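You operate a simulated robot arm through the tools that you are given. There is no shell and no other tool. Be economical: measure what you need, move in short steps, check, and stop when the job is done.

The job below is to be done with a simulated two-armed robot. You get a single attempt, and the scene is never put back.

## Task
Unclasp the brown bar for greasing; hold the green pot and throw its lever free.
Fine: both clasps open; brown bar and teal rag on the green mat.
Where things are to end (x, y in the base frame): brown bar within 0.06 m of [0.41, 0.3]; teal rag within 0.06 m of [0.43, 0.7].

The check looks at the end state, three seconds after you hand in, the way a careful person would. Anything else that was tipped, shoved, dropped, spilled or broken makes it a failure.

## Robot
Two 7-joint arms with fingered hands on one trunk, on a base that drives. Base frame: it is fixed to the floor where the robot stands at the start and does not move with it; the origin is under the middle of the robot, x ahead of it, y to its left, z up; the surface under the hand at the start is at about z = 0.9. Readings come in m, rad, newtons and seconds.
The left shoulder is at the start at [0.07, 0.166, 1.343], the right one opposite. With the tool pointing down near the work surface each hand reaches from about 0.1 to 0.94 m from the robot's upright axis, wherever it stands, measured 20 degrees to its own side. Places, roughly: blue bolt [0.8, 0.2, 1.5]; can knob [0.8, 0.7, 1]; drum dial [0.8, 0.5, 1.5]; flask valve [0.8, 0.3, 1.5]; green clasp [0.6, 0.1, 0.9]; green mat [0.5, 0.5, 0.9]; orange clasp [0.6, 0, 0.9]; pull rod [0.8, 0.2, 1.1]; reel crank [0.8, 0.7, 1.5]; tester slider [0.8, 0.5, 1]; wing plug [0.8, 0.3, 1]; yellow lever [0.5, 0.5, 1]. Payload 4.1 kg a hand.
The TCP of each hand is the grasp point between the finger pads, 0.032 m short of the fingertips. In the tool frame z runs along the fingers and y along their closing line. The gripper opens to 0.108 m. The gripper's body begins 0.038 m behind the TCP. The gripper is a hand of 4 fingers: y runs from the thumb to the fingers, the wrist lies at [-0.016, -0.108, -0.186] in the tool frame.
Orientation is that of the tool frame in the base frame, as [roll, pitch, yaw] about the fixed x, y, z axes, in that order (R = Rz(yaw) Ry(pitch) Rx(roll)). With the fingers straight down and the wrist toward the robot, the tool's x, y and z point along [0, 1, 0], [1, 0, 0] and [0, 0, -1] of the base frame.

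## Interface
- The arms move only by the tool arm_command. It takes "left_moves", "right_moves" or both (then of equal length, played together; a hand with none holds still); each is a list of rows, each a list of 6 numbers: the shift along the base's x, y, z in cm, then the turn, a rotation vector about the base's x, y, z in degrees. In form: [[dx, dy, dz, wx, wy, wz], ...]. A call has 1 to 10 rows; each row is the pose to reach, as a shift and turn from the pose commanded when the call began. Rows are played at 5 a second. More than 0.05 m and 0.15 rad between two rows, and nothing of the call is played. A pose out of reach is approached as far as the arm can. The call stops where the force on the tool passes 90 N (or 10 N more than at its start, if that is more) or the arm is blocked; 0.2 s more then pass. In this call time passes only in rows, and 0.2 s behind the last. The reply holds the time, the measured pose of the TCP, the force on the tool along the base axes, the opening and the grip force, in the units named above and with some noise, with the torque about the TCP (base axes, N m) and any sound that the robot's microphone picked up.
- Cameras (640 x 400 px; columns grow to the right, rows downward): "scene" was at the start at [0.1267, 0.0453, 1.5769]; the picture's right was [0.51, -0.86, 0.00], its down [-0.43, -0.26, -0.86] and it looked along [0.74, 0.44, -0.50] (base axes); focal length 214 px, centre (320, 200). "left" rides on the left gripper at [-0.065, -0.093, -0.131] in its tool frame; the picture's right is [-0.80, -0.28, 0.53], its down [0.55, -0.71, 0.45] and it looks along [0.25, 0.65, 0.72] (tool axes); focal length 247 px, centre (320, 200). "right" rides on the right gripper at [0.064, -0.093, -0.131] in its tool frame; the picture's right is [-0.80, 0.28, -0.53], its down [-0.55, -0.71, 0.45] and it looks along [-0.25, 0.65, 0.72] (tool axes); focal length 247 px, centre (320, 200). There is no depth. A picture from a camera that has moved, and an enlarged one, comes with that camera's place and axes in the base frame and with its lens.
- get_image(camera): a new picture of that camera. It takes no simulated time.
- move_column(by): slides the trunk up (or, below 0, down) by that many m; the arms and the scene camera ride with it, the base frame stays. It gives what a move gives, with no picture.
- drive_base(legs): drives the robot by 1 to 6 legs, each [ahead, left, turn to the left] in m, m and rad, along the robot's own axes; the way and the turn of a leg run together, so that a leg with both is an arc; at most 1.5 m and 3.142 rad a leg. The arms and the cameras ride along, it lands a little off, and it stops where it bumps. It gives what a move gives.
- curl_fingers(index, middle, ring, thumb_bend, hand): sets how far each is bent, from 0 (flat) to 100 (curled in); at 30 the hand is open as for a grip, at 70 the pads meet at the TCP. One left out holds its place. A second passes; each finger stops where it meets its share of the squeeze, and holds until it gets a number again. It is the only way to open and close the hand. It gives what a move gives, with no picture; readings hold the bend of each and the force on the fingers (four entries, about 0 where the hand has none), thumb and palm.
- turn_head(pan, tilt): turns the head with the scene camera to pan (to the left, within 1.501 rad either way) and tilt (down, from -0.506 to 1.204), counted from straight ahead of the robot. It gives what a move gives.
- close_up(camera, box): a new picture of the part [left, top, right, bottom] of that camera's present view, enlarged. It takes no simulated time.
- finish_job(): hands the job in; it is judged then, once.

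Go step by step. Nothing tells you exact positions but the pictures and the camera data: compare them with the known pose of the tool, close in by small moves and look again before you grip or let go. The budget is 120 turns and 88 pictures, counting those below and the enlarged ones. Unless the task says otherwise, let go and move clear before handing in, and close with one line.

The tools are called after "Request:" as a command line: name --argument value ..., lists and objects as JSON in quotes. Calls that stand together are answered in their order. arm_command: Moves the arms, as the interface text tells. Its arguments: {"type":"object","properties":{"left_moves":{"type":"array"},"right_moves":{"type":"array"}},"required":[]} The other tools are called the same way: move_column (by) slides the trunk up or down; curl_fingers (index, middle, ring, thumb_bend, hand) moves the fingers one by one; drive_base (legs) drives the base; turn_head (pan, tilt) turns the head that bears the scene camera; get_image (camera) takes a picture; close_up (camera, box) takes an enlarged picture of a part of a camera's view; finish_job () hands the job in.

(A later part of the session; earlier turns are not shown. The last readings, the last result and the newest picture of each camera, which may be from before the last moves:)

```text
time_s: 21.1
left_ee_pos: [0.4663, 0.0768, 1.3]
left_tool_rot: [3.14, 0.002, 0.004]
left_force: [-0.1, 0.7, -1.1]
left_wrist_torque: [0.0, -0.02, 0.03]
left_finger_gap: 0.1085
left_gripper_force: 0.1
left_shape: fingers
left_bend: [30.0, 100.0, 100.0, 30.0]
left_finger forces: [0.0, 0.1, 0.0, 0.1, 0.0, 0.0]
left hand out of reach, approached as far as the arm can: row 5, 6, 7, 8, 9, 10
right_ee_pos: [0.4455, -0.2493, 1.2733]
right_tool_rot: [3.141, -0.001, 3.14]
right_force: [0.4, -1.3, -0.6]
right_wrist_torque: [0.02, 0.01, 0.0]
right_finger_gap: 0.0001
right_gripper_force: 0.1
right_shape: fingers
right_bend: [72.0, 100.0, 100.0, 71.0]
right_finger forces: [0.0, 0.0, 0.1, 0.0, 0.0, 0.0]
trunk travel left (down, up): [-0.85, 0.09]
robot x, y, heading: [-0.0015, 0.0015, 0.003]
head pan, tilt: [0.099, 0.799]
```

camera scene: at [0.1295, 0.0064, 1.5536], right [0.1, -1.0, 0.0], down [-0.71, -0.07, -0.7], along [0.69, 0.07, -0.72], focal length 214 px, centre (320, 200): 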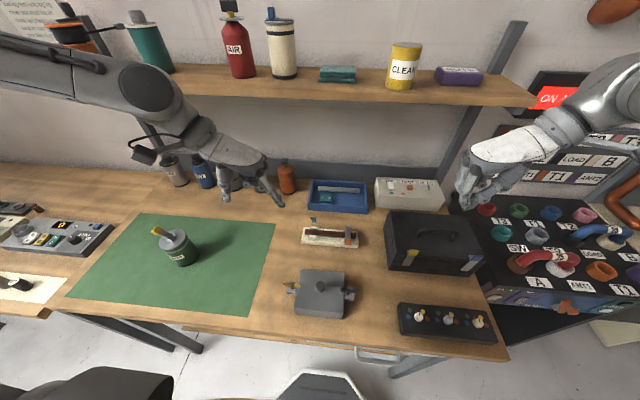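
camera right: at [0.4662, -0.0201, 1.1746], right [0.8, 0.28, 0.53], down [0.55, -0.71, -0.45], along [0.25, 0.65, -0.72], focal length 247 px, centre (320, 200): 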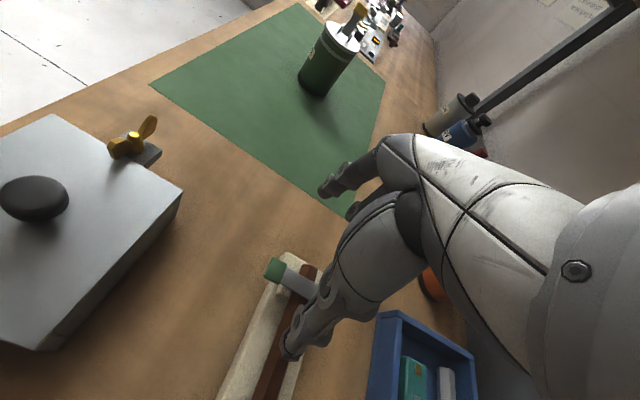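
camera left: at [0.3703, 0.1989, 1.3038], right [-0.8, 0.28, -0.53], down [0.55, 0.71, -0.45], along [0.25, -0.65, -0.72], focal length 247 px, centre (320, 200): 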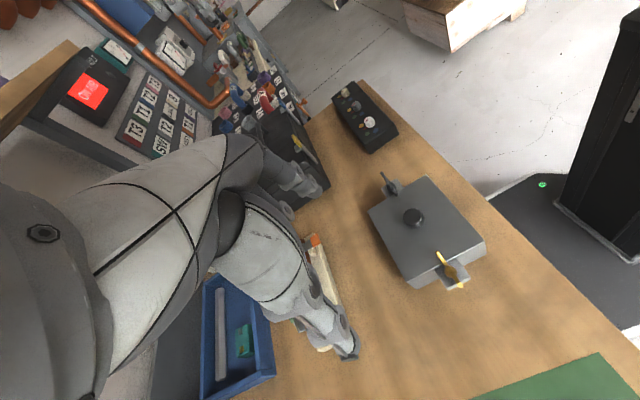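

The left arm cannot get there, so I return to the right hand, tilting it 15° so its wrist sits over the tab and clear of the black case. The left hand goes back to its own side.

Request:
arm_command --left_moves '[[-0.5, 2.5, 0, 0, 0, 8.5], [-1, 5, 0, 0, 0, 17], [-1.5, 7.5, 0, 0, 0, 25.5], [-2, 10, 0, 0, 0, 34], [-2, 12.5, 0, 0, 0, 42.5], [-2, 15, 0, 0, 0, 51], [-2, 18, 0, 0, 0, 59.5], [-2, 22, 0, 0, 0, 68], [-2, 26, 0, 0, 0, 76.5], [-2, 30, 0, 0, 0, 85]]' --right_moves '[[1, 3, 0, -2, 0, 0], [2, 6, 0, -4, 0, 0], [3, 9, 0, -6, 0, 0], [4, 12, 0, -8, 0, 0], [5, 15, -1, -10, 0, 0], [6, 18, -3, -12, 0, 0], [7.5, 20.4, -6, -15, 0, 0], [7.7, 20.4, -10.5, -15, 0, 0], [7.7, 20.4, -15, -15, 0, 0], [7.7, 20.4, -18, -15, 0, 0]]'

Request:
curl_fingers --hand "right" --index 35 --thumb_bend 35

Request:
close_up --camera "scene" --box '[250, 140, 450, 270]'

Request:
get_image --camera "right"

```text
time_s: 23.3
left_ee_pos: [0.4349, 0.3807, 1.293]
left_tool_rot: [-3.139, 0.004, 1.486]
left_force: [0.1, 0.3, -0.6]
left_wrist_torque: [-0.04, 0.02, 0.01]
left_finger_gap: 0.1086
left_gripper_force: 0.0
left_shape: fingers
left_bend: [30.0, 100.0, 100.0, 30.0]
left_finger forces: [0.0, 0.0, 0.0, 0.0, 0.1, 0.1]
left hand out of reach, approached as far as the arm can: row 6, 7, 8, 9, 10
right_ee_pos: [0.5183, -0.041, 1.0943]
right_tool_rot: [-2.879, 0.001, 3.141]
right_force: [0.0, 0.2, 0.3]
right_wrist_torque: [0.0, 0.0, 0.02]
right_finger_gap: 0.0
right_gripper_force: 0.1
right_shape: fingers
right_bend: [72.0, 100.0, 100.0, 71.0]
right_finger forces: [0.0, 0.0, 0.0, 0.1, 0.2, 0.1]
trunk travel left (down, up): [-0.85, 0.09]
robot x, y, heading: [-0.002, -0.0019, -0.002]
head pan, tilt: [0.099, 0.799]
```

```text
time_s: 24.3
left_ee_pos: [0.4366, 0.3788, 1.2927]
left_tool_rot: [-3.138, 0.002, 1.484]
left_force: [-0.3, -0.4, -0.4]
left_wrist_torque: [-0.01, -0.02, 0.02]
left_finger_gap: 0.1084
left_gripper_force: 0.2
left_shape: fingers
left_bend: [30.0, 100.0, 100.0, 30.0]
left_finger forces: [0.0, 0.0, 0.0, 0.1, 0.0, 0.0]
right_ee_pos: [0.5209, -0.0412, 1.0939]
right_tool_rot: [-2.88, -0.003, 3.139]
right_force: [0.3, -0.5, 0.6]
right_wrist_torque: [0.03, -0.05, 0.02]
right_finger_gap: 0.095
right_gripper_force: 0.1
right_shape: fingers
right_bend: [35.0, 100.0, 100.0, 35.0]
right_finger forces: [0.1, 0.1, 0.0, 0.0, 0.0, 0.0]
trunk travel left (down, up): [-0.85, 0.09]
robot x, y, heading: [-0.0013, 0.0009, -0.004]
head pan, tilt: [0.099, 0.799]
```

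```text
3.08 times, centred on (350, 205) of scene
camera zoom: at [0.1295, 0.0068, 1.5536], right [0.1, -1.0, 0.0], down [-0.71, -0.07, -0.7], along [0.69, 0.07, -0.72], focal length 660 px, centre (228, 185)
```

zoom: 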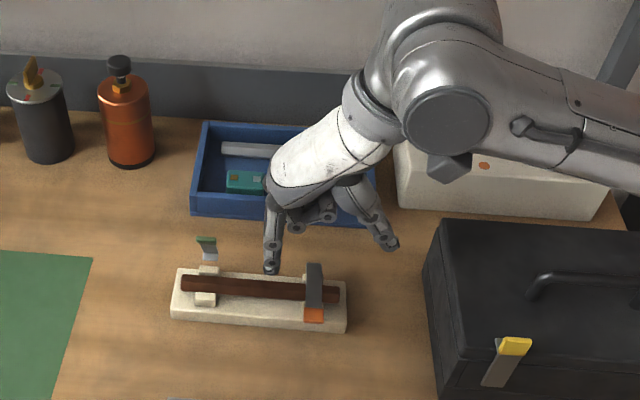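

```text
54 pictures are left
camera right: at [0.4536, -0.098, 1.245], right [0.8, 0.41, 0.44], down [0.55, -0.8, -0.25], along [0.25, 0.44, -0.86], focal length 247 px, centre (320, 200)
```

right: 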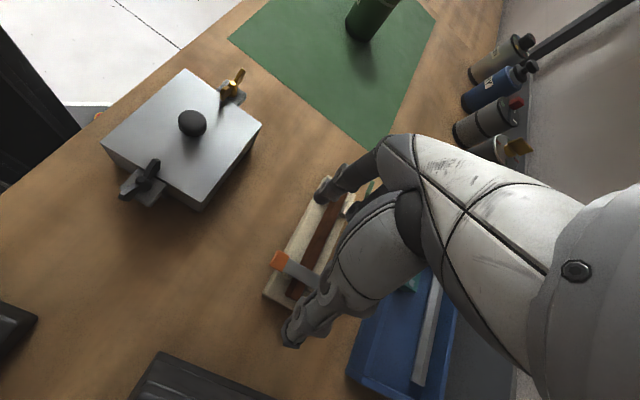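

The wrist is well clear of the case now. I narrow the pinch a bit and go down around the orange tab.

Request:
curl_fingers --hand "right" --index 54 --thumb_bend 54

Request:
arm_command --right_moves '[[0.4, -0.1, -4, 0, 0, 0], [0.4, -0.1, -8, 0, 0, 0], [0.4, -0.1, -10.5, 0, 0, 0], [0.4, -0.1, -12.7, 0, 0, 0]]'

Request:
close_up --camera "scene" --box '[280, 160, 440, 270]'

```text
time_s: 25.3
left_ee_pos: [0.4358, 0.3789, 1.2923]
left_tool_rot: [-3.141, 0.002, 1.484]
left_force: [0.0, 0.2, 0.0]
left_wrist_torque: [-0.01, 0.01, 0.0]
left_finger_gap: 0.1086
left_gripper_force: 0.1
left_shape: fingers
left_bend: [30.0, 100.0, 100.0, 30.0]
left_finger forces: [0.1, 0.0, 0.1, 0.0, 0.0, 0.0]
right_ee_pos: [0.5186, -0.0417, 1.095]
right_tool_rot: [-2.88, -0.004, 3.138]
right_force: [0.9, -0.7, 0.4]
right_wrist_torque: [-0.01, 0.01, -0.01]
right_finger_gap: 0.0453
right_gripper_force: 0.1
right_shape: fingers
right_bend: [54.0, 100.0, 100.0, 54.0]
right_finger forces: [0.1, 0.0, 0.0, 0.1, 0.0, 0.1]
trunk travel left (down, up): [-0.85, 0.09]
robot x, y, heading: [-0.0023, 0.0006, 0.004]
head pan, tilt: [0.099, 0.799]
```

```text
time_s: 26.3
left_ee_pos: [0.4357, 0.3794, 1.2929]
left_tool_rot: [-3.14, 0.002, 1.483]
left_force: [-0.1, -0.4, -0.1]
left_wrist_torque: [0.03, 0.02, 0.04]
left_finger_gap: 0.1085
left_gripper_force: 0.1
left_shape: fingers
left_bend: [30.0, 100.0, 100.0, 30.0]
left_finger forces: [0.0, 0.1, 0.0, 0.0, 0.0, 0.0]
right_ee_pos: [0.5242, -0.045, 0.9676]
right_tool_rot: [-2.88, -0.002, 3.138]
right_force: [-0.3, 0.2, -0.9]
right_wrist_torque: [-0.02, 0.01, -0.02]
right_finger_gap: 0.0456
right_gripper_force: 0.1
right_shape: fingers
right_bend: [54.0, 100.0, 100.0, 54.0]
right_finger forces: [0.0, 0.0, 0.0, 0.0, 0.0, 0.0]
trunk travel left (down, up): [-0.85, 0.09]
robot x, y, heading: [0.0007, 0.0007, -0.0]
head pan, tilt: [0.099, 0.799]
```

```text
3.64 times, centred on (360, 215) of scene
camera zoom: at [0.1298, 0.0068, 1.5536], right [0.1, -1.0, 0.0], down [-0.71, -0.07, -0.7], along [0.69, 0.07, -0.72], focal length 780 px, centre (174, 146)
```

zoom: 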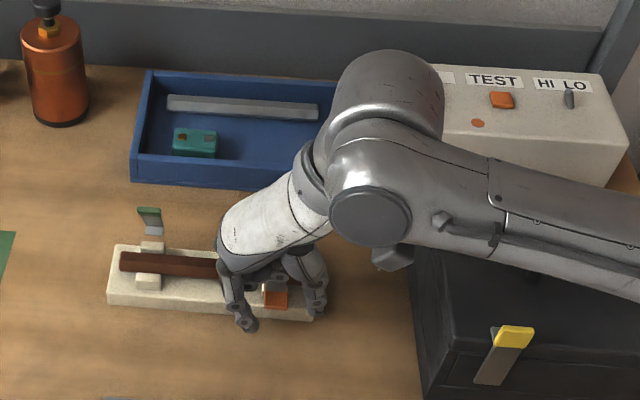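

The tab lies between thumb and index with no contact so far. I close and raise it along the arc.

Request:
curl_fingers --hand "right" --index 72 --thumb_bend 72

Request:
arm_command --right_moves '[[0, 0, 0.7, 0, 0, 0], [0.1, 0, 1.4, 0, 0, 0], [0.4, 0, 2.2, 0, 0, 0]]'

Request:
close_up --camera "scene" --box '[300, 180, 400, 250]'

```text
time_s: 27.3
left_ee_pos: [0.4367, 0.3784, 1.293]
left_tool_rot: [-3.141, 0.001, 1.483]
left_force: [-0.1, 0.1, -0.2]
left_wrist_torque: [0.0, 0.01, 0.03]
left_finger_gap: 0.1088
left_gripper_force: 0.1
left_shape: fingers
left_bend: [30.0, 100.0, 100.0, 30.0]
left_finger forces: [0.0, 0.0, 0.0, 0.0, 0.0, 0.0]
right_ee_pos: [0.5232, -0.0448, 0.9678]
right_tool_rot: [-2.88, -0.001, 3.14]
right_force: [-0.3, -2.8, -0.5]
right_wrist_torque: [-0.07, 0.02, 0.0]
right_finger_gap: 0.003
right_gripper_force: 3.3
right_shape: fingers
right_bend: [72.0, 100.0, 100.0, 69.0]
right_finger forces: [2.4, 0.0, 0.0, 0.1, 4.5, 0.0]
trunk travel left (down, up): [-0.85, 0.09]
robot x, y, heading: [-0.0029, -0.0005, -0.0]
head pan, tilt: [0.099, 0.799]
```

```text
time_s: 28.1
left_ee_pos: [0.4368, 0.3781, 1.2932]
left_tool_rot: [-3.141, 0.002, 1.484]
left_force: [0.4, -0.8, -0.2]
left_wrist_torque: [0.01, -0.01, -0.01]
left_finger_gap: 0.1087
left_gripper_force: 0.0
left_shape: fingers
left_bend: [30.0, 100.0, 100.0, 30.0]
left_finger forces: [0.0, 0.0, 0.0, 0.0, 0.1, 0.1]
right_ee_pos: [0.528, -0.0438, 0.99]
right_tool_rot: [-2.879, -0.002, 3.141]
right_force: [0.3, -4.5, -0.4]
right_wrist_torque: [-0.08, 0.01, 0.03]
right_finger_gap: 0.0028
right_gripper_force: 3.1
right_shape: fingers
right_bend: [72.0, 100.0, 100.0, 68.0]
right_finger forces: [0.8, 0.0, 0.1, 0.0, 5.3, 0.1]
trunk travel left (down, up): [-0.85, 0.09]
robot x, y, heading: [-0.0005, -0.0002, 0.002]
head pan, tilt: [0.099, 0.799]
```

```text
5.71 times, centred on (350, 215) of scene
camera zoom: at [0.1299, 0.0058, 1.5535], right [0.1, -1.0, 0.0], down [-0.71, -0.07, -0.7], along [0.69, 0.07, -0.72], focal length 1226 px, centre (149, 114)
```

zoom: 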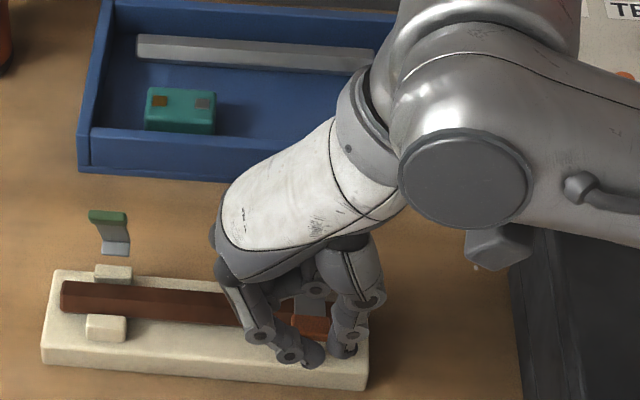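

The orange tab is coming up the same way. I follow the arc through to the top and then lift clear.

Request:
arm_command --right_moves '[[0.25, 0, 0.7, 0, 0, 0], [0.54, 0, 1.3, 0, 0, 0], [1, 0, 2, 0, 0, 0], [1.65, 0, 2.75, 0, 0, 0], [2.3, 0, 3.3, 0, 0, 0], [3.1, 0, 3.86, 0, 0, 0], [3.6, 0, 4.1, 0, 0, 0]]'

Request:
arm_command --right_moves '[[-1, 0, 2, 0, 0, 0], [-2, 0, 5, 0, 0, 0], [-3, -1, 9, 0, 0, 0], [-4, -3, 13, 0, 0, 0]]'

Request:
close_up --camera "scene" --box '[280, 160, 420, 260]'

```text
time_s: 29.7
left_ee_pos: [0.4365, 0.3779, 1.2929]
left_tool_rot: [-3.14, 0.003, 1.482]
left_force: [0.3, 0.5, 0.6]
left_wrist_torque: [-0.04, 0.01, -0.02]
left_finger_gap: 0.1084
left_gripper_force: 0.1
left_shape: fingers
left_bend: [30.0, 100.0, 100.0, 30.0]
left_finger forces: [0.0, 0.0, 0.0, 0.1, 0.0, 0.0]
right_ee_pos: [0.5636, -0.0442, 1.0327]
right_tool_rot: [-2.879, -0.002, 3.14]
right_force: [0.1, -4.3, -0.4]
right_wrist_torque: [-0.08, 0.03, 0.0]
right_finger_gap: 0.0018
right_gripper_force: 1.4
right_shape: fingers
right_bend: [72.0, 100.0, 100.0, 68.0]
right_finger forces: [0.1, 0.1, 0.0, 0.1, 3.8, 0.0]
trunk travel left (down, up): [-0.85, 0.09]
robot x, y, heading: [0.004, 0.0007, -0.001]
head pan, tilt: [0.099, 0.799]
```

```text
time_s: 30.7
left_ee_pos: [0.4349, 0.3784, 1.2928]
left_tool_rot: [-3.139, 0.002, 1.485]
left_force: [-0.1, -0.2, -0.1]
left_wrist_torque: [0.01, 0.02, 0.01]
left_finger_gap: 0.1087
left_gripper_force: 0.1
left_shape: fingers
left_bend: [30.0, 100.0, 100.0, 30.0]
left_finger forces: [0.0, 0.0, 0.0, 0.0, 0.1, 0.0]
right_ee_pos: [0.5221, -0.0765, 1.1638]
right_tool_rot: [-2.879, -0.001, 3.141]
right_force: [-0.1, 0.0, 0.2]
right_wrist_torque: [0.01, 0.01, -0.01]
right_finger_gap: 0.0003
right_gripper_force: 0.1
right_shape: fingers
right_bend: [72.0, 100.0, 100.0, 71.0]
right_finger forces: [0.0, 0.0, 0.1, 0.0, 0.0, 0.1]
trunk travel left (down, up): [-0.85, 0.09]
robot x, y, heading: [0.001, 0.0002, 0.002]
head pan, tilt: [0.099, 0.799]
```

```text
4.00 times, centred on (350, 210) of scene
camera zoom: at [0.128, 0.006, 1.5536], right [0.1, -0.99, 0.0], down [-0.71, -0.07, -0.7], along [0.69, 0.07, -0.72], focal length 858 px, centre (200, 160)
```

zoom: 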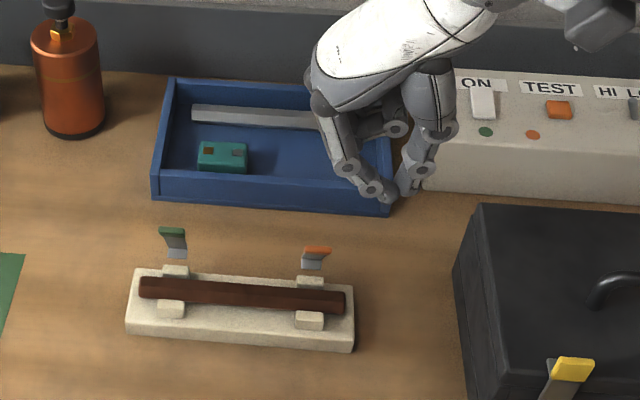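

Both clasps stand open. Next I turn the right hand to straddle the bar fore-and-aft, between the two raised straps, and bring the left hand's fingers back to a normal open shape.

Request:
arm_command --right_moves '[[0, 1.5, 2, 7.5, 0, 0], [0, 3, 4, 15, 0, 0]]'

Request:
arm_command --right_moves '[[0, 1, 0, 0, 0, -8.5], [0, 2, 0, 0, 0, -17], [0, 3, 0, 0, 0, -25.5], [0, 4, 0, 0, 0, -34], [0, 5, 0, 0, 0, -42.5], [0.5, 6, 0, 0, 0, -51], [1, 7, -1, 0, 0, -59.5], [1.5, 7.5, -2, 0, 0, -68], [2, 8, -3, 0, 0, -76.5], [2.5, 8.3, -4, 0, 0, -85]]'

Request:
curl_fingers --hand "right" --index 40 --middle 40 --ring 40 --thumb_bend 40

Request:
get_image --camera "right"

Request:
close_up --camera "scene" --box '[260, 140, 420, 260]'

```text
time_s: 31.3
left_ee_pos: [0.4351, 0.3776, 1.293]
left_tool_rot: [-3.14, 0.003, 1.482]
left_force: [0.0, -0.2, 0.4]
left_wrist_torque: [0.0, -0.04, -0.01]
left_finger_gap: 0.1085
left_gripper_force: 0.0
left_shape: fingers
left_bend: [30.0, 100.0, 100.0, 30.0]
left_finger forces: [0.1, 0.0, 0.0, 0.0, 0.0, 0.0]
right_ee_pos: [0.5241, -0.0426, 1.2032]
right_tool_rot: [3.141, 0.001, 3.141]
right_force: [-0.1, 0.7, 0.2]
right_wrist_torque: [0.0, -0.05, -0.02]
right_finger_gap: 0.0003
right_gripper_force: 0.1
right_shape: fingers
right_bend: [72.0, 100.0, 100.0, 71.0]
right_finger forces: [0.0, 0.1, 0.1, 0.0, 0.0, 0.0]
trunk travel left (down, up): [-0.85, 0.09]
robot x, y, heading: [-0.0005, -0.0012, 0.003]
head pan, tilt: [0.099, 0.799]
```

```text
time_s: 33.5
left_ee_pos: [0.4364, 0.3797, 1.2914]
left_tool_rot: [-3.14, 0.003, 1.483]
left_force: [-0.3, 0.6, -0.3]
left_wrist_torque: [-0.05, -0.03, 0.01]
left_finger_gap: 0.1087
left_gripper_force: 0.0
left_shape: fingers
left_bend: [30.0, 100.0, 100.0, 30.0]
left_finger forces: [0.0, 0.0, 0.0, 0.0, 0.1, 0.1]
right_ee_pos: [0.5483, 0.0401, 1.1617]
right_tool_rot: [-3.141, -0.002, 1.654]
right_force: [0.3, 0.8, -0.2]
right_wrist_torque: [-0.01, 0.0, -0.01]
right_finger_gap: 0.0
right_gripper_force: 0.0
right_shape: fingers
right_bend: [72.0, 100.0, 100.0, 71.0]
right_finger forces: [0.0, 0.1, 0.1, 0.2, 0.1, 0.0]
trunk travel left (down, up): [-0.85, 0.09]
robot x, y, heading: [0.0014, -0.0019, -0.003]
head pan, tilt: [0.099, 0.799]
```

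```text
time_s: 34.5
left_ee_pos: [0.4365, 0.38, 1.2928]
left_tool_rot: [-3.141, 0.001, 1.485]
left_force: [0.1, -0.3, -0.2]
left_wrist_torque: [0.01, -0.02, 0.03]
left_finger_gap: 0.1086
left_gripper_force: 0.0
left_shape: fingers
left_bend: [30.0, 100.0, 100.0, 30.0]
left_finger forces: [0.0, 0.1, 0.0, 0.0, 0.0, 0.0]
right_ee_pos: [0.5486, 0.0397, 1.1608]
right_tool_rot: [3.141, -0.002, 1.657]
right_force: [-0.3, 0.7, 0.0]
right_wrist_torque: [0.01, 0.02, 0.01]
right_finger_gap: 0.0816
right_gripper_force: 0.0
right_shape: fingers
right_bend: [40.0, 40.0, 40.0, 40.0]
right_finger forces: [0.1, 0.0, 0.0, 0.0, 0.0, 0.0]
trunk travel left (down, up): [-0.85, 0.09]
robot x, y, heading: [0.0002, -0.0004, 0.001]
head pan, tilt: [0.099, 0.799]
```

```text
50 pictures are left
camera right: at [0.4493, 0.0953, 1.2924], right [0.35, -0.77, 0.53], down [-0.66, -0.61, -0.45], along [0.67, -0.19, -0.72], focal length 247 px, centre (320, 200)
```

right: 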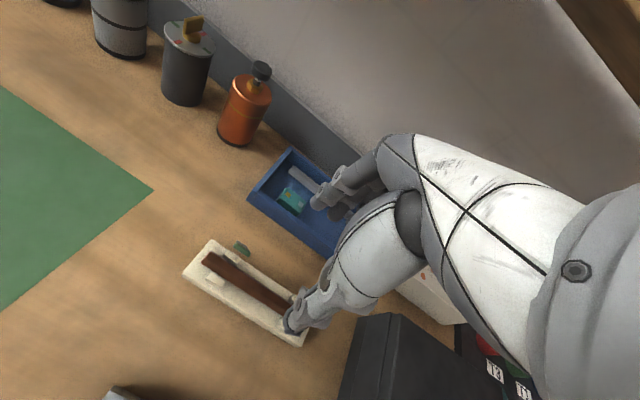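

```text
3.33 times, centred on (340, 200) of scene
camera zoom: at [0.1295, 0.0069, 1.5536], right [0.1, -1.0, 0.0], down [-0.71, -0.07, -0.7], along [0.69, 0.07, -0.72], focal length 715 px, centre (253, 200)
```

zoom: 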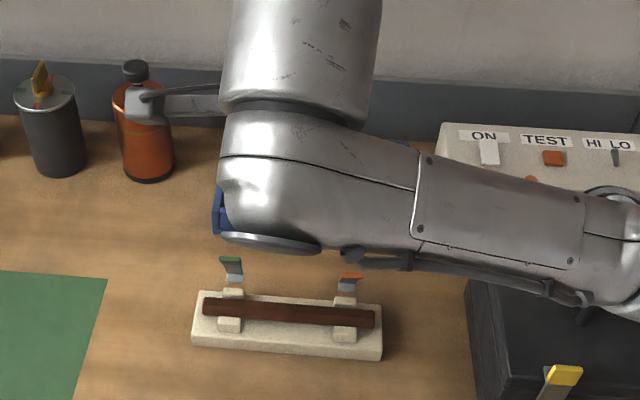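

Checking the geometry, the straps still lean forward at about 60° over the bar (tips near x=0.57, z=1.02). With closed fingers I'll push each one back past upright, green first.

Request:
curl_fingers --hand "right" --index 70 --middle 70 --ring 70 --thumb_bend 70

Request:
arm_command --right_moves '[[-4, 2, 0, 0, 0, -2], [-5.5, 4, -3, 0, 0, -5], [-5.5, 4, -7, 0, 0, -5], [-5.5, 4, -11, 0, 0, -5], [-5.5, 4, -14.5, 0, 0, -5], [-2, 4, -14.5, 0, 0, -5], [0.5, 4, -14.5, 0, 0, -5], [2.5, 4, -14.5, 0, 0, -5], [4.5, 4, -14.2, 0, 0, -5], [6.3, 4, -14, 0, 0, -5]]'

Request:
close_up --camera "scene" --box '[260, 160, 400, 260]'

Request:
get_image --camera "right"

```text
time_s: 35.5
left_ee_pos: [0.4365, 0.3785, 1.2918]
left_tool_rot: [-3.139, 0.002, 1.484]
left_force: [-0.3, -0.4, -0.3]
left_wrist_torque: [0.01, -0.02, 0.0]
left_finger_gap: 0.1088
left_gripper_force: 0.0
left_shape: fingers
left_bend: [30.0, 100.0, 100.0, 30.0]
left_finger forces: [0.0, 0.1, 0.1, 0.0, 0.0, 0.0]
right_ee_pos: [0.5478, 0.0399, 1.162]
right_tool_rot: [3.14, -0.001, 1.656]
right_force: [0.2, -0.6, 0.0]
right_wrist_torque: [-0.02, 0.01, -0.02]
right_finger_gap: 0.0036
right_gripper_force: 0.0
right_shape: fingers
right_bend: [70.0, 70.0, 70.0, 70.0]
right_finger forces: [0.0, 0.0, 0.0, 0.1, 0.0, 0.0]
trunk travel left (down, up): [-0.85, 0.09]
robot x, y, heading: [0.0024, -0.0014, 0.005]
head pan, tilt: [0.099, 0.799]
```

```text
time_s: 37.7
left_ee_pos: [0.4295, 0.3794, 1.2947]
left_tool_rot: [3.139, 0.003, 1.484]
left_force: [-0.5, -0.1, -0.1]
left_wrist_torque: [-0.01, -0.02, 0.02]
left_finger_gap: 0.1083
left_gripper_force: 0.1
left_shape: fingers
left_bend: [30.0, 100.0, 100.0, 30.0]
left_finger forces: [0.0, 0.0, 0.0, 0.1, 0.1, 0.1]
right_ee_pos: [0.6062, 0.0796, 1.0253]
right_tool_rot: [3.136, -0.002, 1.573]
right_force: [-17.3, 0.3, 9.0]
right_wrist_torque: [-0.08, -0.1, -0.11]
right_finger_gap: 0.0051
right_gripper_force: 9.8
right_shape: fingers
right_bend: [70.0, 71.0, 70.0, 68.0]
right_finger forces: [1.5, 17.4, 0.1, 0.0, 0.1, 0.1]
trunk travel left (down, up): [-0.85, 0.09]
robot x, y, heading: [-0.0008, -0.0015, 0.001]
head pan, tilt: [0.099, 0.799]
```

```text
4.00 times, centred on (330, 210) of scene
camera zoom: at [0.1217, 0.0074, 1.5544], right [0.1, -0.99, 0.0], down [-0.71, -0.07, -0.7], along [0.7, 0.07, -0.71], focal length 858 px, centre (280, 160)
```

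zoom: 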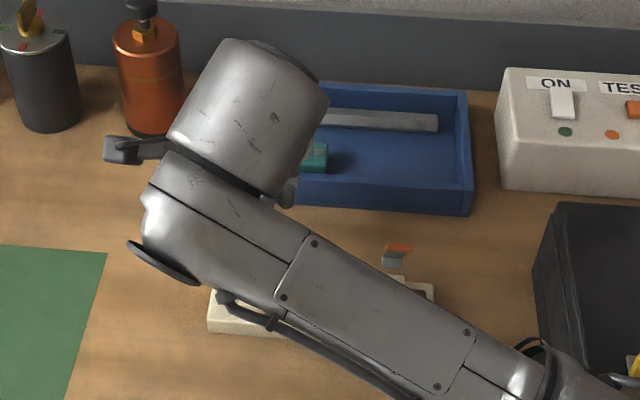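

```text
47 pictures are left
camera right: at [0.5109, 0.1428, 1.1547], right [0.28, -0.8, 0.53], down [-0.7, -0.55, -0.45], along [0.65, -0.25, -0.72], focal length 247 px, centre (320, 200)
```

right: 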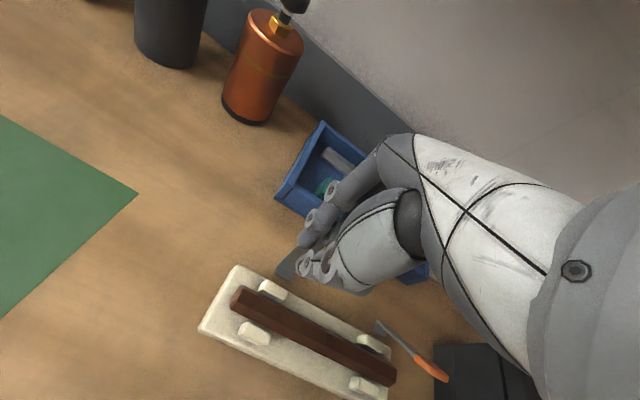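

The green strap met its end stop (17 N) and the holder has not moved. I back off and do the same to the orange strap.

Request:
arm_command --right_moves '[[-4, 0, 0, 0, 0, 0], [-8, 0, 1, 0, 0, 0], [-9, -3, 4, 0, 0, 0], [-9, -7.5, 4, 0, 0, 0], [-9, -11.5, 3, 0, 0, 0], [-9, -11.5, -0.8, 0, 0, 0], [-5.5, -11.5, -0.8, 0, 0, 0], [-3, -11.5, -0.8, 0, 0, 0], [-1.5, -11.5, -0.6, 0, 0, 0], [-0.5, -11.5, -0.4, 0, 0, 0]]'

Request:
arm_command --right_moves '[[-4, 0, 0, 0, 0, 0], [-8, 0, 2, 0, 0, 0], [-9, 3, 6, 0, 0, 0], [-8, 6, 8, 0, 0, 0], [-7, 7.4, 8, 0, 0, 0]]'

Request:
get_image --camera "right"

Request:
close_up --camera "scene" --box '[260, 160, 400, 260]'

```text
time_s: 39.9
left_ee_pos: [0.4316, 0.3797, 1.2948]
left_tool_rot: [3.139, 0.003, 1.484]
left_force: [-0.2, -0.3, -0.3]
left_wrist_torque: [0.03, 0.04, -0.04]
left_finger_gap: 0.1086
left_gripper_force: 0.0
left_shape: fingers
left_bend: [30.0, 100.0, 100.0, 30.0]
left_finger forces: [0.1, 0.0, 0.0, 0.0, 0.1, 0.1]
right_ee_pos: [0.6036, -0.0342, 1.0188]
right_tool_rot: [3.136, -0.002, 1.57]
right_force: [-20.9, -0.9, 11.8]
right_wrist_torque: [-0.13, -0.23, -0.22]
right_finger_gap: 0.0068
right_gripper_force: 12.2
right_shape: fingers
right_bend: [70.0, 70.0, 70.0, 68.0]
right_finger forces: [0.0, 23.0, 0.3, 0.0, 0.0, 0.0]
trunk travel left (down, up): [-0.85, 0.09]
robot x, y, heading: [-0.0013, -0.0024, 0.004]
head pan, tilt: [0.099, 0.799]
```

```text
refused: row 3 steps farther than a row can; nothing moved
```

```text
46 pictures are left
camera right: at [0.5087, 0.0293, 1.1498], right [0.28, -0.8, 0.53], down [-0.7, -0.55, -0.45], along [0.65, -0.25, -0.72], focal length 247 px, centre (320, 200)
```

right: 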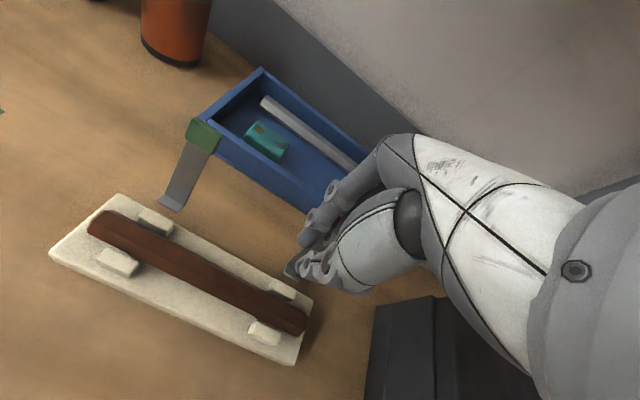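

```text
4.00 times, centred on (330, 210) of scene
camera zoom: at [0.1237, 0.0068, 1.5543], right [0.1, -1.0, 0.0], down [-0.71, -0.07, -0.7], along [0.7, 0.07, -0.71], focal length 858 px, centre (280, 160)
```

zoom: 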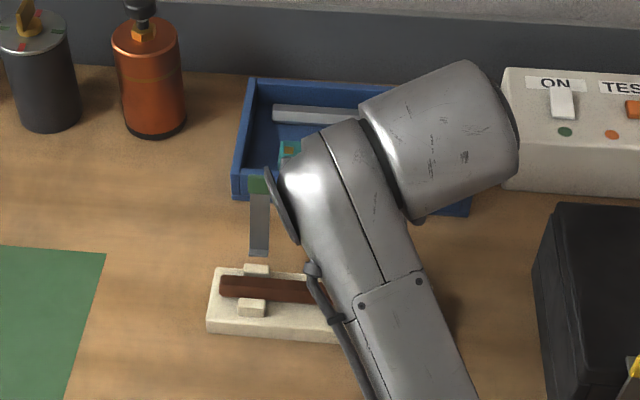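

Green is well past upright now, and orange has met its stop too. I back off, rise, and go above the middle of the bar with open fingers.

Request:
arm_command --right_moves '[[-4, 0, 0, 0, 0, 0], [-7, 0, 2, 0, 0, 0], [-7, 2, 5, 0, 0, 0], [-6, 5, 8, 0, 0, 0], [-4.2, 7.2, 9, 0, 0, 0]]'

Request:
curl_fingers --hand "right" --index 45 --middle 45 --ring 45 --thumb_bend 45

Request:
get_image --camera "right"

```text
time_s: 40.7
left_ee_pos: [0.4365, 0.3801, 1.2933]
left_tool_rot: [-3.141, 0.003, 1.483]
left_force: [-0.4, -0.8, -1.4]
left_wrist_torque: [0.0, 0.04, -0.02]
left_finger_gap: 0.1086
left_gripper_force: 0.1
left_shape: fingers
left_bend: [30.0, 100.0, 100.0, 30.0]
left_finger forces: [0.0, 0.0, 0.0, 0.1, 0.0, 0.1]
right_ee_pos: [0.546, -0.0992, 1.0301]
right_tool_rot: [3.141, 0.18, 1.519]
right_force: [-0.4, 1.2, 0.5]
right_wrist_torque: [-0.04, -0.01, -0.01]
right_finger_gap: 0.0031
right_gripper_force: 0.0
right_shape: fingers
right_bend: [70.0, 70.0, 70.0, 70.0]
right_finger forces: [0.0, 0.0, 0.0, 0.0, 0.0, 0.1]
trunk travel left (down, up): [-0.85, 0.09]
robot x, y, heading: [-0.0003, -0.0007, 0.004]
head pan, tilt: [0.099, 0.799]
stopped in row 4 (right hand): the arm was blocked; the commanded pose is now the measured one
```

```text
time_s: 41.7
left_ee_pos: [0.4356, 0.3787, 1.2926]
left_tool_rot: [-3.141, 0.001, 1.484]
left_force: [-0.8, 0.5, -0.2]
left_wrist_torque: [0.05, -0.01, 0.02]
left_finger_gap: 0.1088
left_gripper_force: 0.0
left_shape: fingers
left_bend: [30.0, 100.0, 100.0, 30.0]
left_finger forces: [0.0, 0.1, 0.1, 0.0, 0.0, 0.0]
right_ee_pos: [0.5461, -0.098, 1.0301]
right_tool_rot: [3.14, 0.179, 1.519]
right_force: [-0.2, 0.0, -0.4]
right_wrist_torque: [-0.06, 0.03, -0.01]
right_finger_gap: 0.0686
right_gripper_force: 0.2
right_shape: fingers
right_bend: [45.0, 45.0, 45.0, 45.0]
right_finger forces: [0.1, 0.0, 0.0, 0.1, 0.0, 0.0]
trunk travel left (down, up): [-0.85, 0.09]
robot x, y, heading: [-0.0041, 0.0029, -0.001]
head pan, tilt: [0.099, 0.799]
```

```text
44 pictures are left
camera right: at [0.4556, -0.007, 1.1466], right [0.24, -0.7, 0.67], down [-0.74, -0.58, -0.34], along [0.63, -0.41, -0.66], focal length 247 px, centre (320, 200)
```

right: 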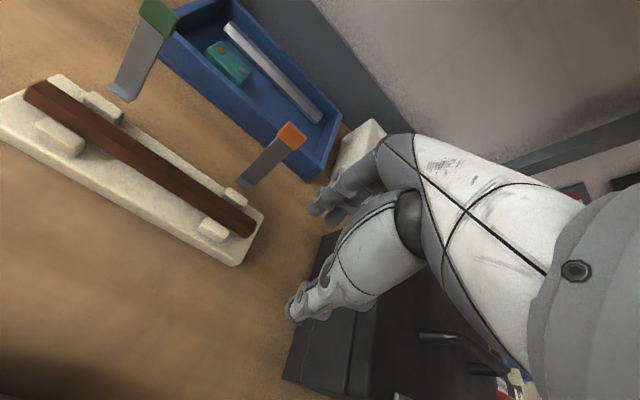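

The arm was blocked mid-move and the hand ended tilted, at y≈-0.10. I look at the whole arm before moving again.

Request:
turn_head --pan -0.5 --tilt 0.8

Request:
get_image --camera "scene"

```text
time_s: 42.7
left_ee_pos: [0.4367, 0.3797, 1.2934]
left_tool_rot: [-3.14, 0.001, 1.482]
left_force: [-0.9, -0.2, 0.3]
left_wrist_torque: [-0.01, 0.0, -0.03]
left_finger_gap: 0.1089
left_gripper_force: 0.1
left_shape: fingers
left_bend: [30.0, 100.0, 100.0, 30.0]
left_finger forces: [0.1, 0.0, 0.1, 0.0, 0.0, 0.0]
right_ee_pos: [0.5464, -0.0978, 1.0294]
right_tool_rot: [3.14, 0.178, 1.518]
right_force: [-0.2, -0.7, 0.0]
right_wrist_torque: [0.02, 0.03, -0.01]
right_finger_gap: 0.0687
right_gripper_force: 0.0
right_shape: fingers
right_bend: [45.0, 45.0, 45.0, 45.0]
right_finger forces: [0.0, 0.1, 0.0, 0.0, 0.1, 0.1]
trunk travel left (down, up): [-0.85, 0.09]
robot x, y, heading: [-0.0018, -0.0006, 0.003]
head pan, tilt: [-0.499, 0.799]
```

```text
43 pictures are left
camera scene: at [0.1202, -0.0397, 1.5536], right [-0.48, -0.88, 0.0], down [-0.63, 0.34, -0.7], along [0.61, -0.33, -0.72], focal length 214 px, centre (320, 200)
```

scene: 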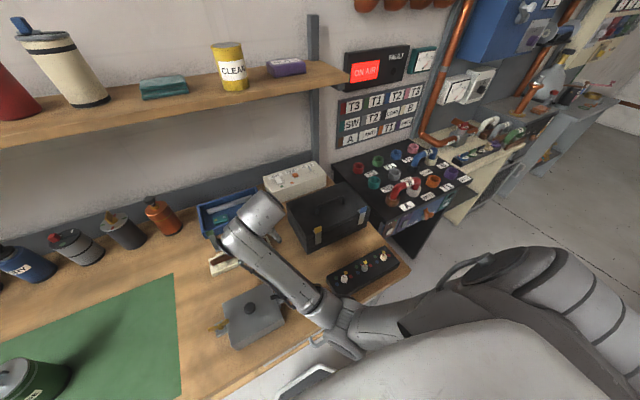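

The elbow had folded in front of the trunk and was blocked there; nothing on the table looks disturbed. I lift the hand straight up and level it to free the elbow.

Request:
arm_command --right_moves '[[0, 0, 3, 2, 0, 0], [0, 0, 6, 4, 0, 0], [0, 0, 9, 6, 0, 0], [0, 0, 12, 8, 0, 0], [0, 0, 15, 10, 0, 0]]'

Request:
get_image --camera "scene"

```text
time_s: 43.7
left_ee_pos: [0.4375, 0.3783, 1.2937]
left_tool_rot: [-3.14, 0.004, 1.484]
left_force: [0.2, 0.1, -1.0]
left_wrist_torque: [0.02, 0.04, 0.01]
left_finger_gap: 0.1084
left_gripper_force: 0.0
left_shape: fingers
left_bend: [30.0, 100.0, 100.0, 30.0]
left_finger forces: [0.0, 0.1, 0.0, 0.0, 0.0, 0.0]
right_ee_pos: [0.5592, -0.1741, 1.1431]
right_tool_rot: [3.102, 0.197, 1.421]
right_force: [0.5, -0.5, 0.2]
right_wrist_torque: [0.04, -0.03, -0.04]
right_finger_gap: 0.0685
right_gripper_force: 0.0
right_shape: fingers
right_bend: [45.0, 45.0, 45.0, 45.0]
right_finger forces: [0.0, 0.0, 0.0, 0.0, 0.0, 0.1]
right hand out of reach, approached as far as the arm can: row 4, 5
trunk travel left (down, up): [-0.85, 0.09]
robot x, y, heading: [0.0016, 0.0013, 0.0]
head pan, tilt: [-0.499, 0.799]
stopped in row 5 (right hand): the arm was blocked; the commanded pose is now the measured one
```

```text
42 pictures are left
camera scene: at [0.121, -0.0405, 1.5535], right [-0.48, -0.88, 0.0], down [-0.63, 0.34, -0.7], along [0.61, -0.33, -0.72], focal length 214 px, centre (320, 200)
```

scene: 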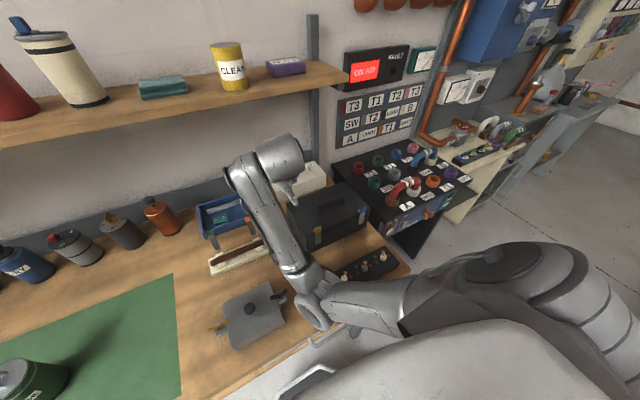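

The arm is simply folded too tight at this distance. Backing the base about 0.2 m gives both arms more room, and both hands are above everything along that path.

Request:
drive_base --legs '[[-0.2, 0, 0]]'

Request:
arm_command --right_moves '[[3, 1, 1, 0, 0, 0], [6, 2, 2, 0, 0, 0], [9, 4, 3, 0, 0, 0], [12, 6, 4, 0, 0, 0], [15, 8, 5, 0, 0, 0]]'

Request:
turn_head --pan 0.1 --tilt 0.7

Request:
get_image --camera "scene"

```text
time_s: 45.3
left_ee_pos: [0.24, 0.379, 1.2921]
left_tool_rot: [-3.138, 0.002, 1.482]
left_force: [1.1, -0.2, -0.6]
left_wrist_torque: [-0.01, 0.0, -0.04]
left_finger_gap: 0.1087
left_gripper_force: 0.1
left_shape: fingers
left_bend: [30.0, 100.0, 100.0, 30.0]
left_finger forces: [0.0, 0.0, 0.1, 0.0, 0.0, 0.0]
right_ee_pos: [0.3607, -0.1736, 1.1404]
right_tool_rot: [3.104, 0.196, 1.422]
right_force: [0.4, -0.5, -0.2]
right_wrist_torque: [0.01, 0.0, 0.02]
right_finger_gap: 0.0689
right_gripper_force: 0.1
right_shape: fingers
right_bend: [45.0, 45.0, 45.0, 45.0]
right_finger forces: [0.0, 0.0, 0.0, 0.0, 0.0, 0.0]
trunk travel left (down, up): [-0.85, 0.09]
robot x, y, heading: [-0.1979, -0.0012, -0.003]
head pan, tilt: [-0.499, 0.799]
```

```text
time_s: 46.5
left_ee_pos: [0.2384, 0.3791, 1.2918]
left_tool_rot: [-3.138, 0.004, 1.483]
left_force: [0.0, 1.0, -0.2]
left_wrist_torque: [-0.02, 0.01, -0.01]
left_finger_gap: 0.1084
left_gripper_force: 0.1
left_shape: fingers
left_bend: [30.0, 100.0, 100.0, 30.0]
left_finger forces: [0.0, 0.1, 0.0, 0.0, 0.0, 0.1]
right_ee_pos: [0.5114, -0.089, 1.1938]
right_tool_rot: [3.104, 0.196, 1.423]
right_force: [0.5, 0.5, -0.9]
right_wrist_torque: [-0.02, 0.01, -0.03]
right_finger_gap: 0.0689
right_gripper_force: 0.0
right_shape: fingers
right_bend: [45.0, 45.0, 45.0, 45.0]
right_finger forces: [0.1, 0.0, 0.0, 0.1, 0.0, 0.1]
trunk travel left (down, up): [-0.85, 0.09]
robot x, y, heading: [-0.2008, -0.0005, 0.001]
head pan, tilt: [-0.499, 0.799]
```

```text
time_s: 47.5
left_ee_pos: [0.2388, 0.3782, 1.2933]
left_tool_rot: [-3.14, 0.002, 1.483]
left_force: [-0.5, -0.1, 0.4]
left_wrist_torque: [-0.03, 0.03, -0.01]
left_finger_gap: 0.1083
left_gripper_force: 0.0
left_shape: fingers
left_bend: [30.0, 100.0, 100.0, 30.0]
left_finger forces: [0.0, 0.0, 0.0, 0.0, 0.0, 0.0]
right_ee_pos: [0.5127, -0.092, 1.193]
right_tool_rot: [3.102, 0.195, 1.422]
right_force: [-0.2, 0.2, 0.3]
right_wrist_torque: [-0.04, 0.02, -0.02]
right_finger_gap: 0.0686
right_gripper_force: 0.0
right_shape: fingers
right_bend: [45.0, 45.0, 45.0, 45.0]
right_finger forces: [0.1, 0.0, 0.0, 0.1, 0.0, 0.1]
trunk travel left (down, up): [-0.85, 0.09]
robot x, y, heading: [-0.1988, 0.0004, -0.006]
head pan, tilt: [0.099, 0.7]
```

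```text
41 pictures are left
camera scene: at [-0.0648, 0.0071, 1.5618], right [0.1, -1.0, 0.0], down [-0.64, -0.06, -0.76], along [0.76, 0.07, -0.64], focal length 214 px, centre (320, 200)
```

scene: 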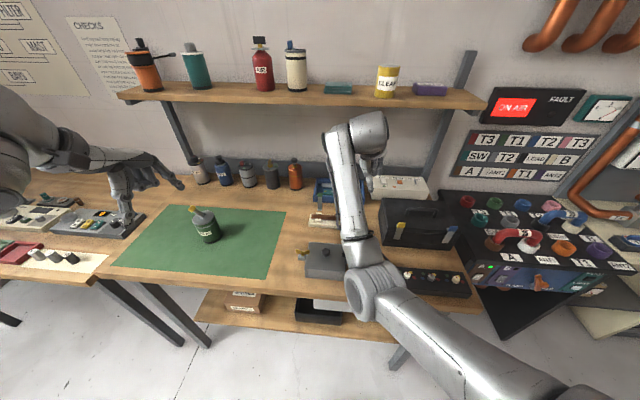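

The arm moves freely now. I level the hand and bring it above the middle of the bar.

Request:
arm_command --right_moves '[[1, 3, 0, 2.3, 0, 1.7], [2, 6, 0, 4.6, 0, 3.4], [3, 9, -2, 6.9, 0, 5.1], [4, 11.5, -5, 9.2, 0, 6.8], [5.1, 13, -8, 11.4, 0, 8.5], [5.1, 13, -12, 11.4, 0, 8.5]]'

Request:
get_image --camera "right"

Request:
close_up --camera "scene" --box '[270, 150, 400, 250]'

```text
time_s: 49.1
left_ee_pos: [0.2377, 0.378, 1.2932]
left_tool_rot: [-3.141, 0.003, 1.481]
left_force: [-0.2, -0.3, -0.8]
left_wrist_torque: [0.0, 0.01, 0.02]
left_finger_gap: 0.1083
left_gripper_force: 0.0
left_shape: fingers
left_bend: [30.0, 100.0, 100.0, 30.0]
left_finger forces: [0.0, 0.1, 0.0, 0.0, 0.1, 0.0]
right_ee_pos: [0.5877, -0.0203, 1.0869]
right_tool_rot: [3.077, 0.042, 1.503]
right_force: [0.5, 0.0, 0.8]
right_wrist_torque: [0.02, -0.02, 0.0]
right_finger_gap: 0.0687
right_gripper_force: 0.1
right_shape: fingers
right_bend: [45.0, 45.0, 45.0, 45.0]
right_finger forces: [0.0, 0.0, 0.0, 0.0, 0.1, 0.0]
trunk travel left (down, up): [-0.85, 0.09]
robot x, y, heading: [-0.1981, -0.0003, -0.003]
head pan, tilt: [0.099, 0.7]
stopped in row 6 (right hand): the arm was blocked; the commanded pose is now the measured one
```

```text
40 pictures are left
camera right: at [0.4902, 0.054, 1.2104], right [0.2, -0.79, 0.58], down [-0.71, -0.52, -0.47], along [0.67, -0.32, -0.66], focal length 247 px, centre (320, 200)
```

right: 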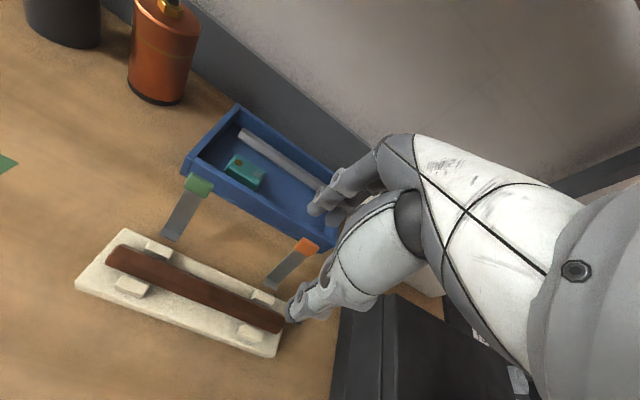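

```text
4.00 times, centred on (335, 200) of scene
camera zoom: at [-0.0653, 0.0075, 1.5619], right [0.1, -1.0, 0.0], down [-0.64, -0.06, -0.76], along [0.76, 0.07, -0.64], focal length 858 px, centre (260, 200)
```

zoom: 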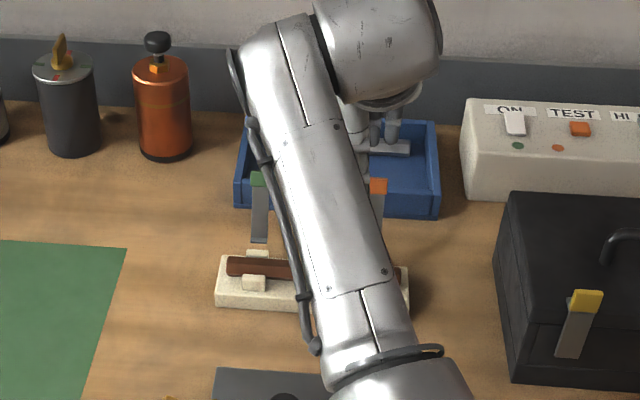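

The right arm is again in its tight elbow-in posture, blocked but touching nothing I can see. I take it back up toward its starting height to regain the elbow-out posture that worked, and will see which hand suits the bar.

Request:
arm_command --right_moves '[[-2, -0.5, 3, 0, 0, 0], [-4, -1, 6, 0, 0, 0], [-6, -1.5, 9.5, 0, 0, 0], [-8, -2, 13, 0, 0, 0], [-10, -2.5, 17, 0, 0, 0], [-12, -3, 21, 0, 0, 0], [-14, -4, 25, 0, 0, 0], [-16, -5, 29, 0, 0, 0], [-18, -6, 33, 0, 0, 0], [-20, -7, 37, 0, 0, 0]]'

Request:
arm_command --right_moves '[[0, 0, 4, 0, 0, 0], [0, 0, 8, 0, 0, 0], [0, 0, 12, 0, 0, 0], [0, 0, 15, 0, 0, 0]]'

Request:
turn_head --pan -0.1 --tilt 0.6

Request:
get_image --camera "scene"

```text
time_s: 51.5
left_ee_pos: [0.2384, 0.3778, 1.293]
left_tool_rot: [-3.139, 0.0, 1.48]
left_force: [-0.1, 0.2, 0.0]
left_wrist_torque: [-0.02, -0.02, 0.03]
left_finger_gap: 0.1089
left_gripper_force: 0.2
left_shape: fingers
left_bend: [30.0, 100.0, 100.0, 30.0]
left_finger forces: [0.0, 0.0, 0.1, 0.1, 0.1, 0.0]
right_ee_pos: [0.4382, -0.1422, 1.4722]
right_tool_rot: [3.093, 0.041, 1.452]
right_force: [-0.4, -0.8, 0.3]
right_wrist_torque: [-0.02, 0.03, -0.01]
right_finger_gap: 0.0686
right_gripper_force: 0.2
right_shape: fingers
right_bend: [45.0, 45.0, 45.0, 45.0]
right_finger forces: [0.0, 0.1, 0.1, 0.0, 0.0, 0.0]
right hand out of reach, approached as far as the arm can: row 7, 8, 9, 10
trunk travel left (down, up): [-0.85, 0.09]
robot x, y, heading: [-0.2009, 0.001, -0.005]
head pan, tilt: [0.099, 0.7]
stopped in row 10 (right hand): the arm was blocked; the commanded pose is now the measured one
```

```text
time_s: 52.5
left_ee_pos: [0.237, 0.3781, 1.2944]
left_tool_rot: [-3.14, 0.002, 1.482]
left_force: [0.2, -0.5, 0.0]
left_wrist_torque: [0.01, -0.02, 0.01]
left_finger_gap: 0.1084
left_gripper_force: 0.1
left_shape: fingers
left_bend: [30.0, 100.0, 100.0, 30.0]
left_finger forces: [0.0, 0.0, 0.0, 0.0, 0.1, 0.0]
right_ee_pos: [0.444, -0.1442, 1.6115]
right_tool_rot: [3.109, 0.046, 1.453]
right_force: [-0.5, 0.4, -0.3]
right_wrist_torque: [0.02, 0.0, -0.01]
right_finger_gap: 0.069
right_gripper_force: 0.0
right_shape: fingers
right_bend: [45.0, 45.0, 45.0, 45.0]
right_finger forces: [0.1, 0.0, 0.0, 0.0, 0.1, 0.1]
trunk travel left (down, up): [-0.85, 0.09]
robot x, y, heading: [-0.196, -0.0022, -0.0]
head pan, tilt: [0.099, 0.7]
```

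```text
time_s: 53.2
left_ee_pos: [0.2373, 0.3783, 1.2928]
left_tool_rot: [-3.141, 0.002, 1.483]
left_force: [-0.6, 0.4, 0.4]
left_wrist_torque: [0.03, 0.03, -0.01]
left_finger_gap: 0.1087
left_gripper_force: 0.1
left_shape: fingers
left_bend: [30.0, 100.0, 100.0, 30.0]
left_finger forces: [0.0, 0.1, 0.1, 0.0, 0.0, 0.0]
right_ee_pos: [0.4436, -0.1457, 1.6134]
right_tool_rot: [3.106, 0.041, 1.453]
right_force: [-0.3, 0.1, -0.5]
right_wrist_torque: [-0.01, -0.02, 0.01]
right_finger_gap: 0.0687
right_gripper_force: 0.1
right_shape: fingers
right_bend: [45.0, 45.0, 45.0, 45.0]
right_finger forces: [0.0, 0.1, 0.0, 0.0, 0.0, 0.0]
trunk travel left (down, up): [-0.85, 0.09]
robot x, y, heading: [-0.1984, 0.0016, 0.001]
head pan, tilt: [-0.099, 0.6]
```

```text
38 pictures are left
camera scene: at [-0.062, -0.0099, 1.5705], right [-0.1, -0.99, 0.0], down [-0.56, 0.06, -0.82], along [0.82, -0.08, -0.57], focal length 214 px, centre (320, 200)
```

scene: 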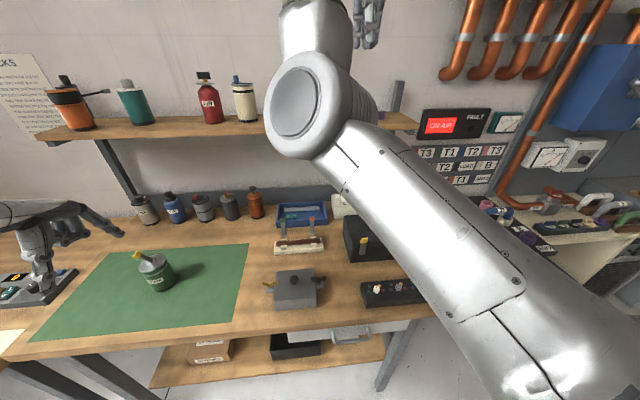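

I bring the right hand down again from up here, levelled, straight toward the bar.

Request:
arm_command --right_moves '[[1, 2.5, -1, 0.5, 0, 1], [2, 5, -2, 1, 0, 2], [3.5, 8, -4, 1.5, 0, 3], [5, 11, -6, 2, 0, 4], [6.5, 14, -9, 2.5, 0, 5], [8, 16.5, -12, 2.5, 0, 6], [9.5, 18, -16, 2.5, 0, 6.8], [10.6, 18.4, -20, 2.5, 0, 6.8], [11.6, 18.4, -24, 2.5, 0, 6.8], [12, 18.4, -28, 2.5, 0, 6.8]]'

Request:
arm_command --right_moves '[[0, 0, -4, 0, 0, 0], [0, 0, -8, 0, 0, 0], [0, 0, -12, 0, 0, 0], [0, 0, -16, 0, 0, 0], [0, 0, -20, 0, 0, 0], [0, 0, -24, 0, 0, 0]]'

Request:
get_image --camera "scene"

```text
time_s: 55.5
left_ee_pos: [0.2388, 0.3768, 1.2924]
left_tool_rot: [-3.137, 0.002, 1.481]
left_force: [-0.1, -0.5, -0.1]
left_wrist_torque: [0.02, -0.01, -0.02]
left_finger_gap: 0.1087
left_gripper_force: 0.0
left_shape: fingers
left_bend: [30.0, 100.0, 100.0, 30.0]
left_finger forces: [0.0, 0.0, 0.0, 0.0, 0.0, 0.0]
right_ee_pos: [0.5575, 0.045, 1.3445]
right_tool_rot: [3.093, -0.002, 1.583]
right_force: [-0.1, 0.5, -0.5]
right_wrist_torque: [0.04, 0.01, -0.02]
right_finger_gap: 0.0687
right_gripper_force: 0.1
right_shape: fingers
right_bend: [45.0, 45.0, 45.0, 45.0]
right_finger forces: [0.0, 0.0, 0.0, 0.0, 0.0, 0.0]
trunk travel left (down, up): [-0.85, 0.09]
robot x, y, heading: [-0.1983, -0.0022, -0.005]
head pan, tilt: [-0.099, 0.6]
```

```text
time_s: 57.0
left_ee_pos: [0.2379, 0.3791, 1.293]
left_tool_rot: [-3.141, 0.001, 1.479]
left_force: [-1.0, 0.2, 0.1]
left_wrist_torque: [-0.03, 0.0, 0.01]
left_finger_gap: 0.1086
left_gripper_force: 0.1
left_shape: fingers
left_bend: [30.0, 100.0, 100.0, 30.0]
left_finger forces: [0.0, 0.0, 0.1, 0.2, 0.1, 0.0]
right_ee_pos: [0.5877, -0.0211, 1.1202]
right_tool_rot: [3.048, 0.053, 1.499]
right_force: [-0.8, -0.1, 0.0]
right_wrist_torque: [0.01, -0.01, -0.01]
right_finger_gap: 0.0687
right_gripper_force: 0.1
right_shape: fingers
right_bend: [45.0, 45.0, 45.0, 45.0]
right_finger forces: [0.0, 0.0, 0.1, 0.0, 0.0, 0.0]
trunk travel left (down, up): [-0.85, 0.09]
robot x, y, heading: [-0.196, 0.0024, -0.0]
head pan, tilt: [-0.099, 0.6]
stopped in row 6 (right hand): the arm was blocked; the commanded pose is now the measured one
```

```text
37 pictures are left
camera scene: at [-0.0619, -0.0097, 1.5705], right [-0.1, -0.99, 0.0], down [-0.56, 0.06, -0.83], along [0.82, -0.08, -0.56], focal length 214 px, centre (320, 200)
```

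scene: 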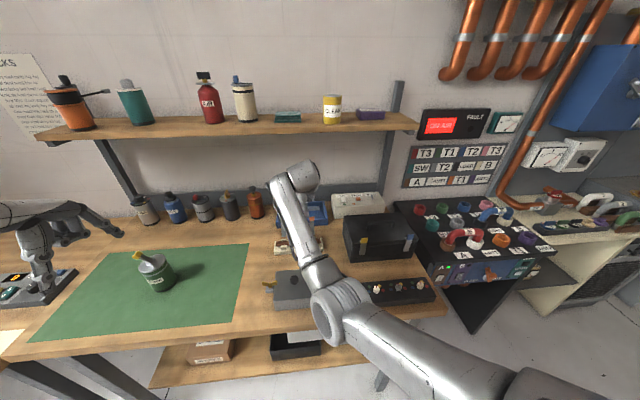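

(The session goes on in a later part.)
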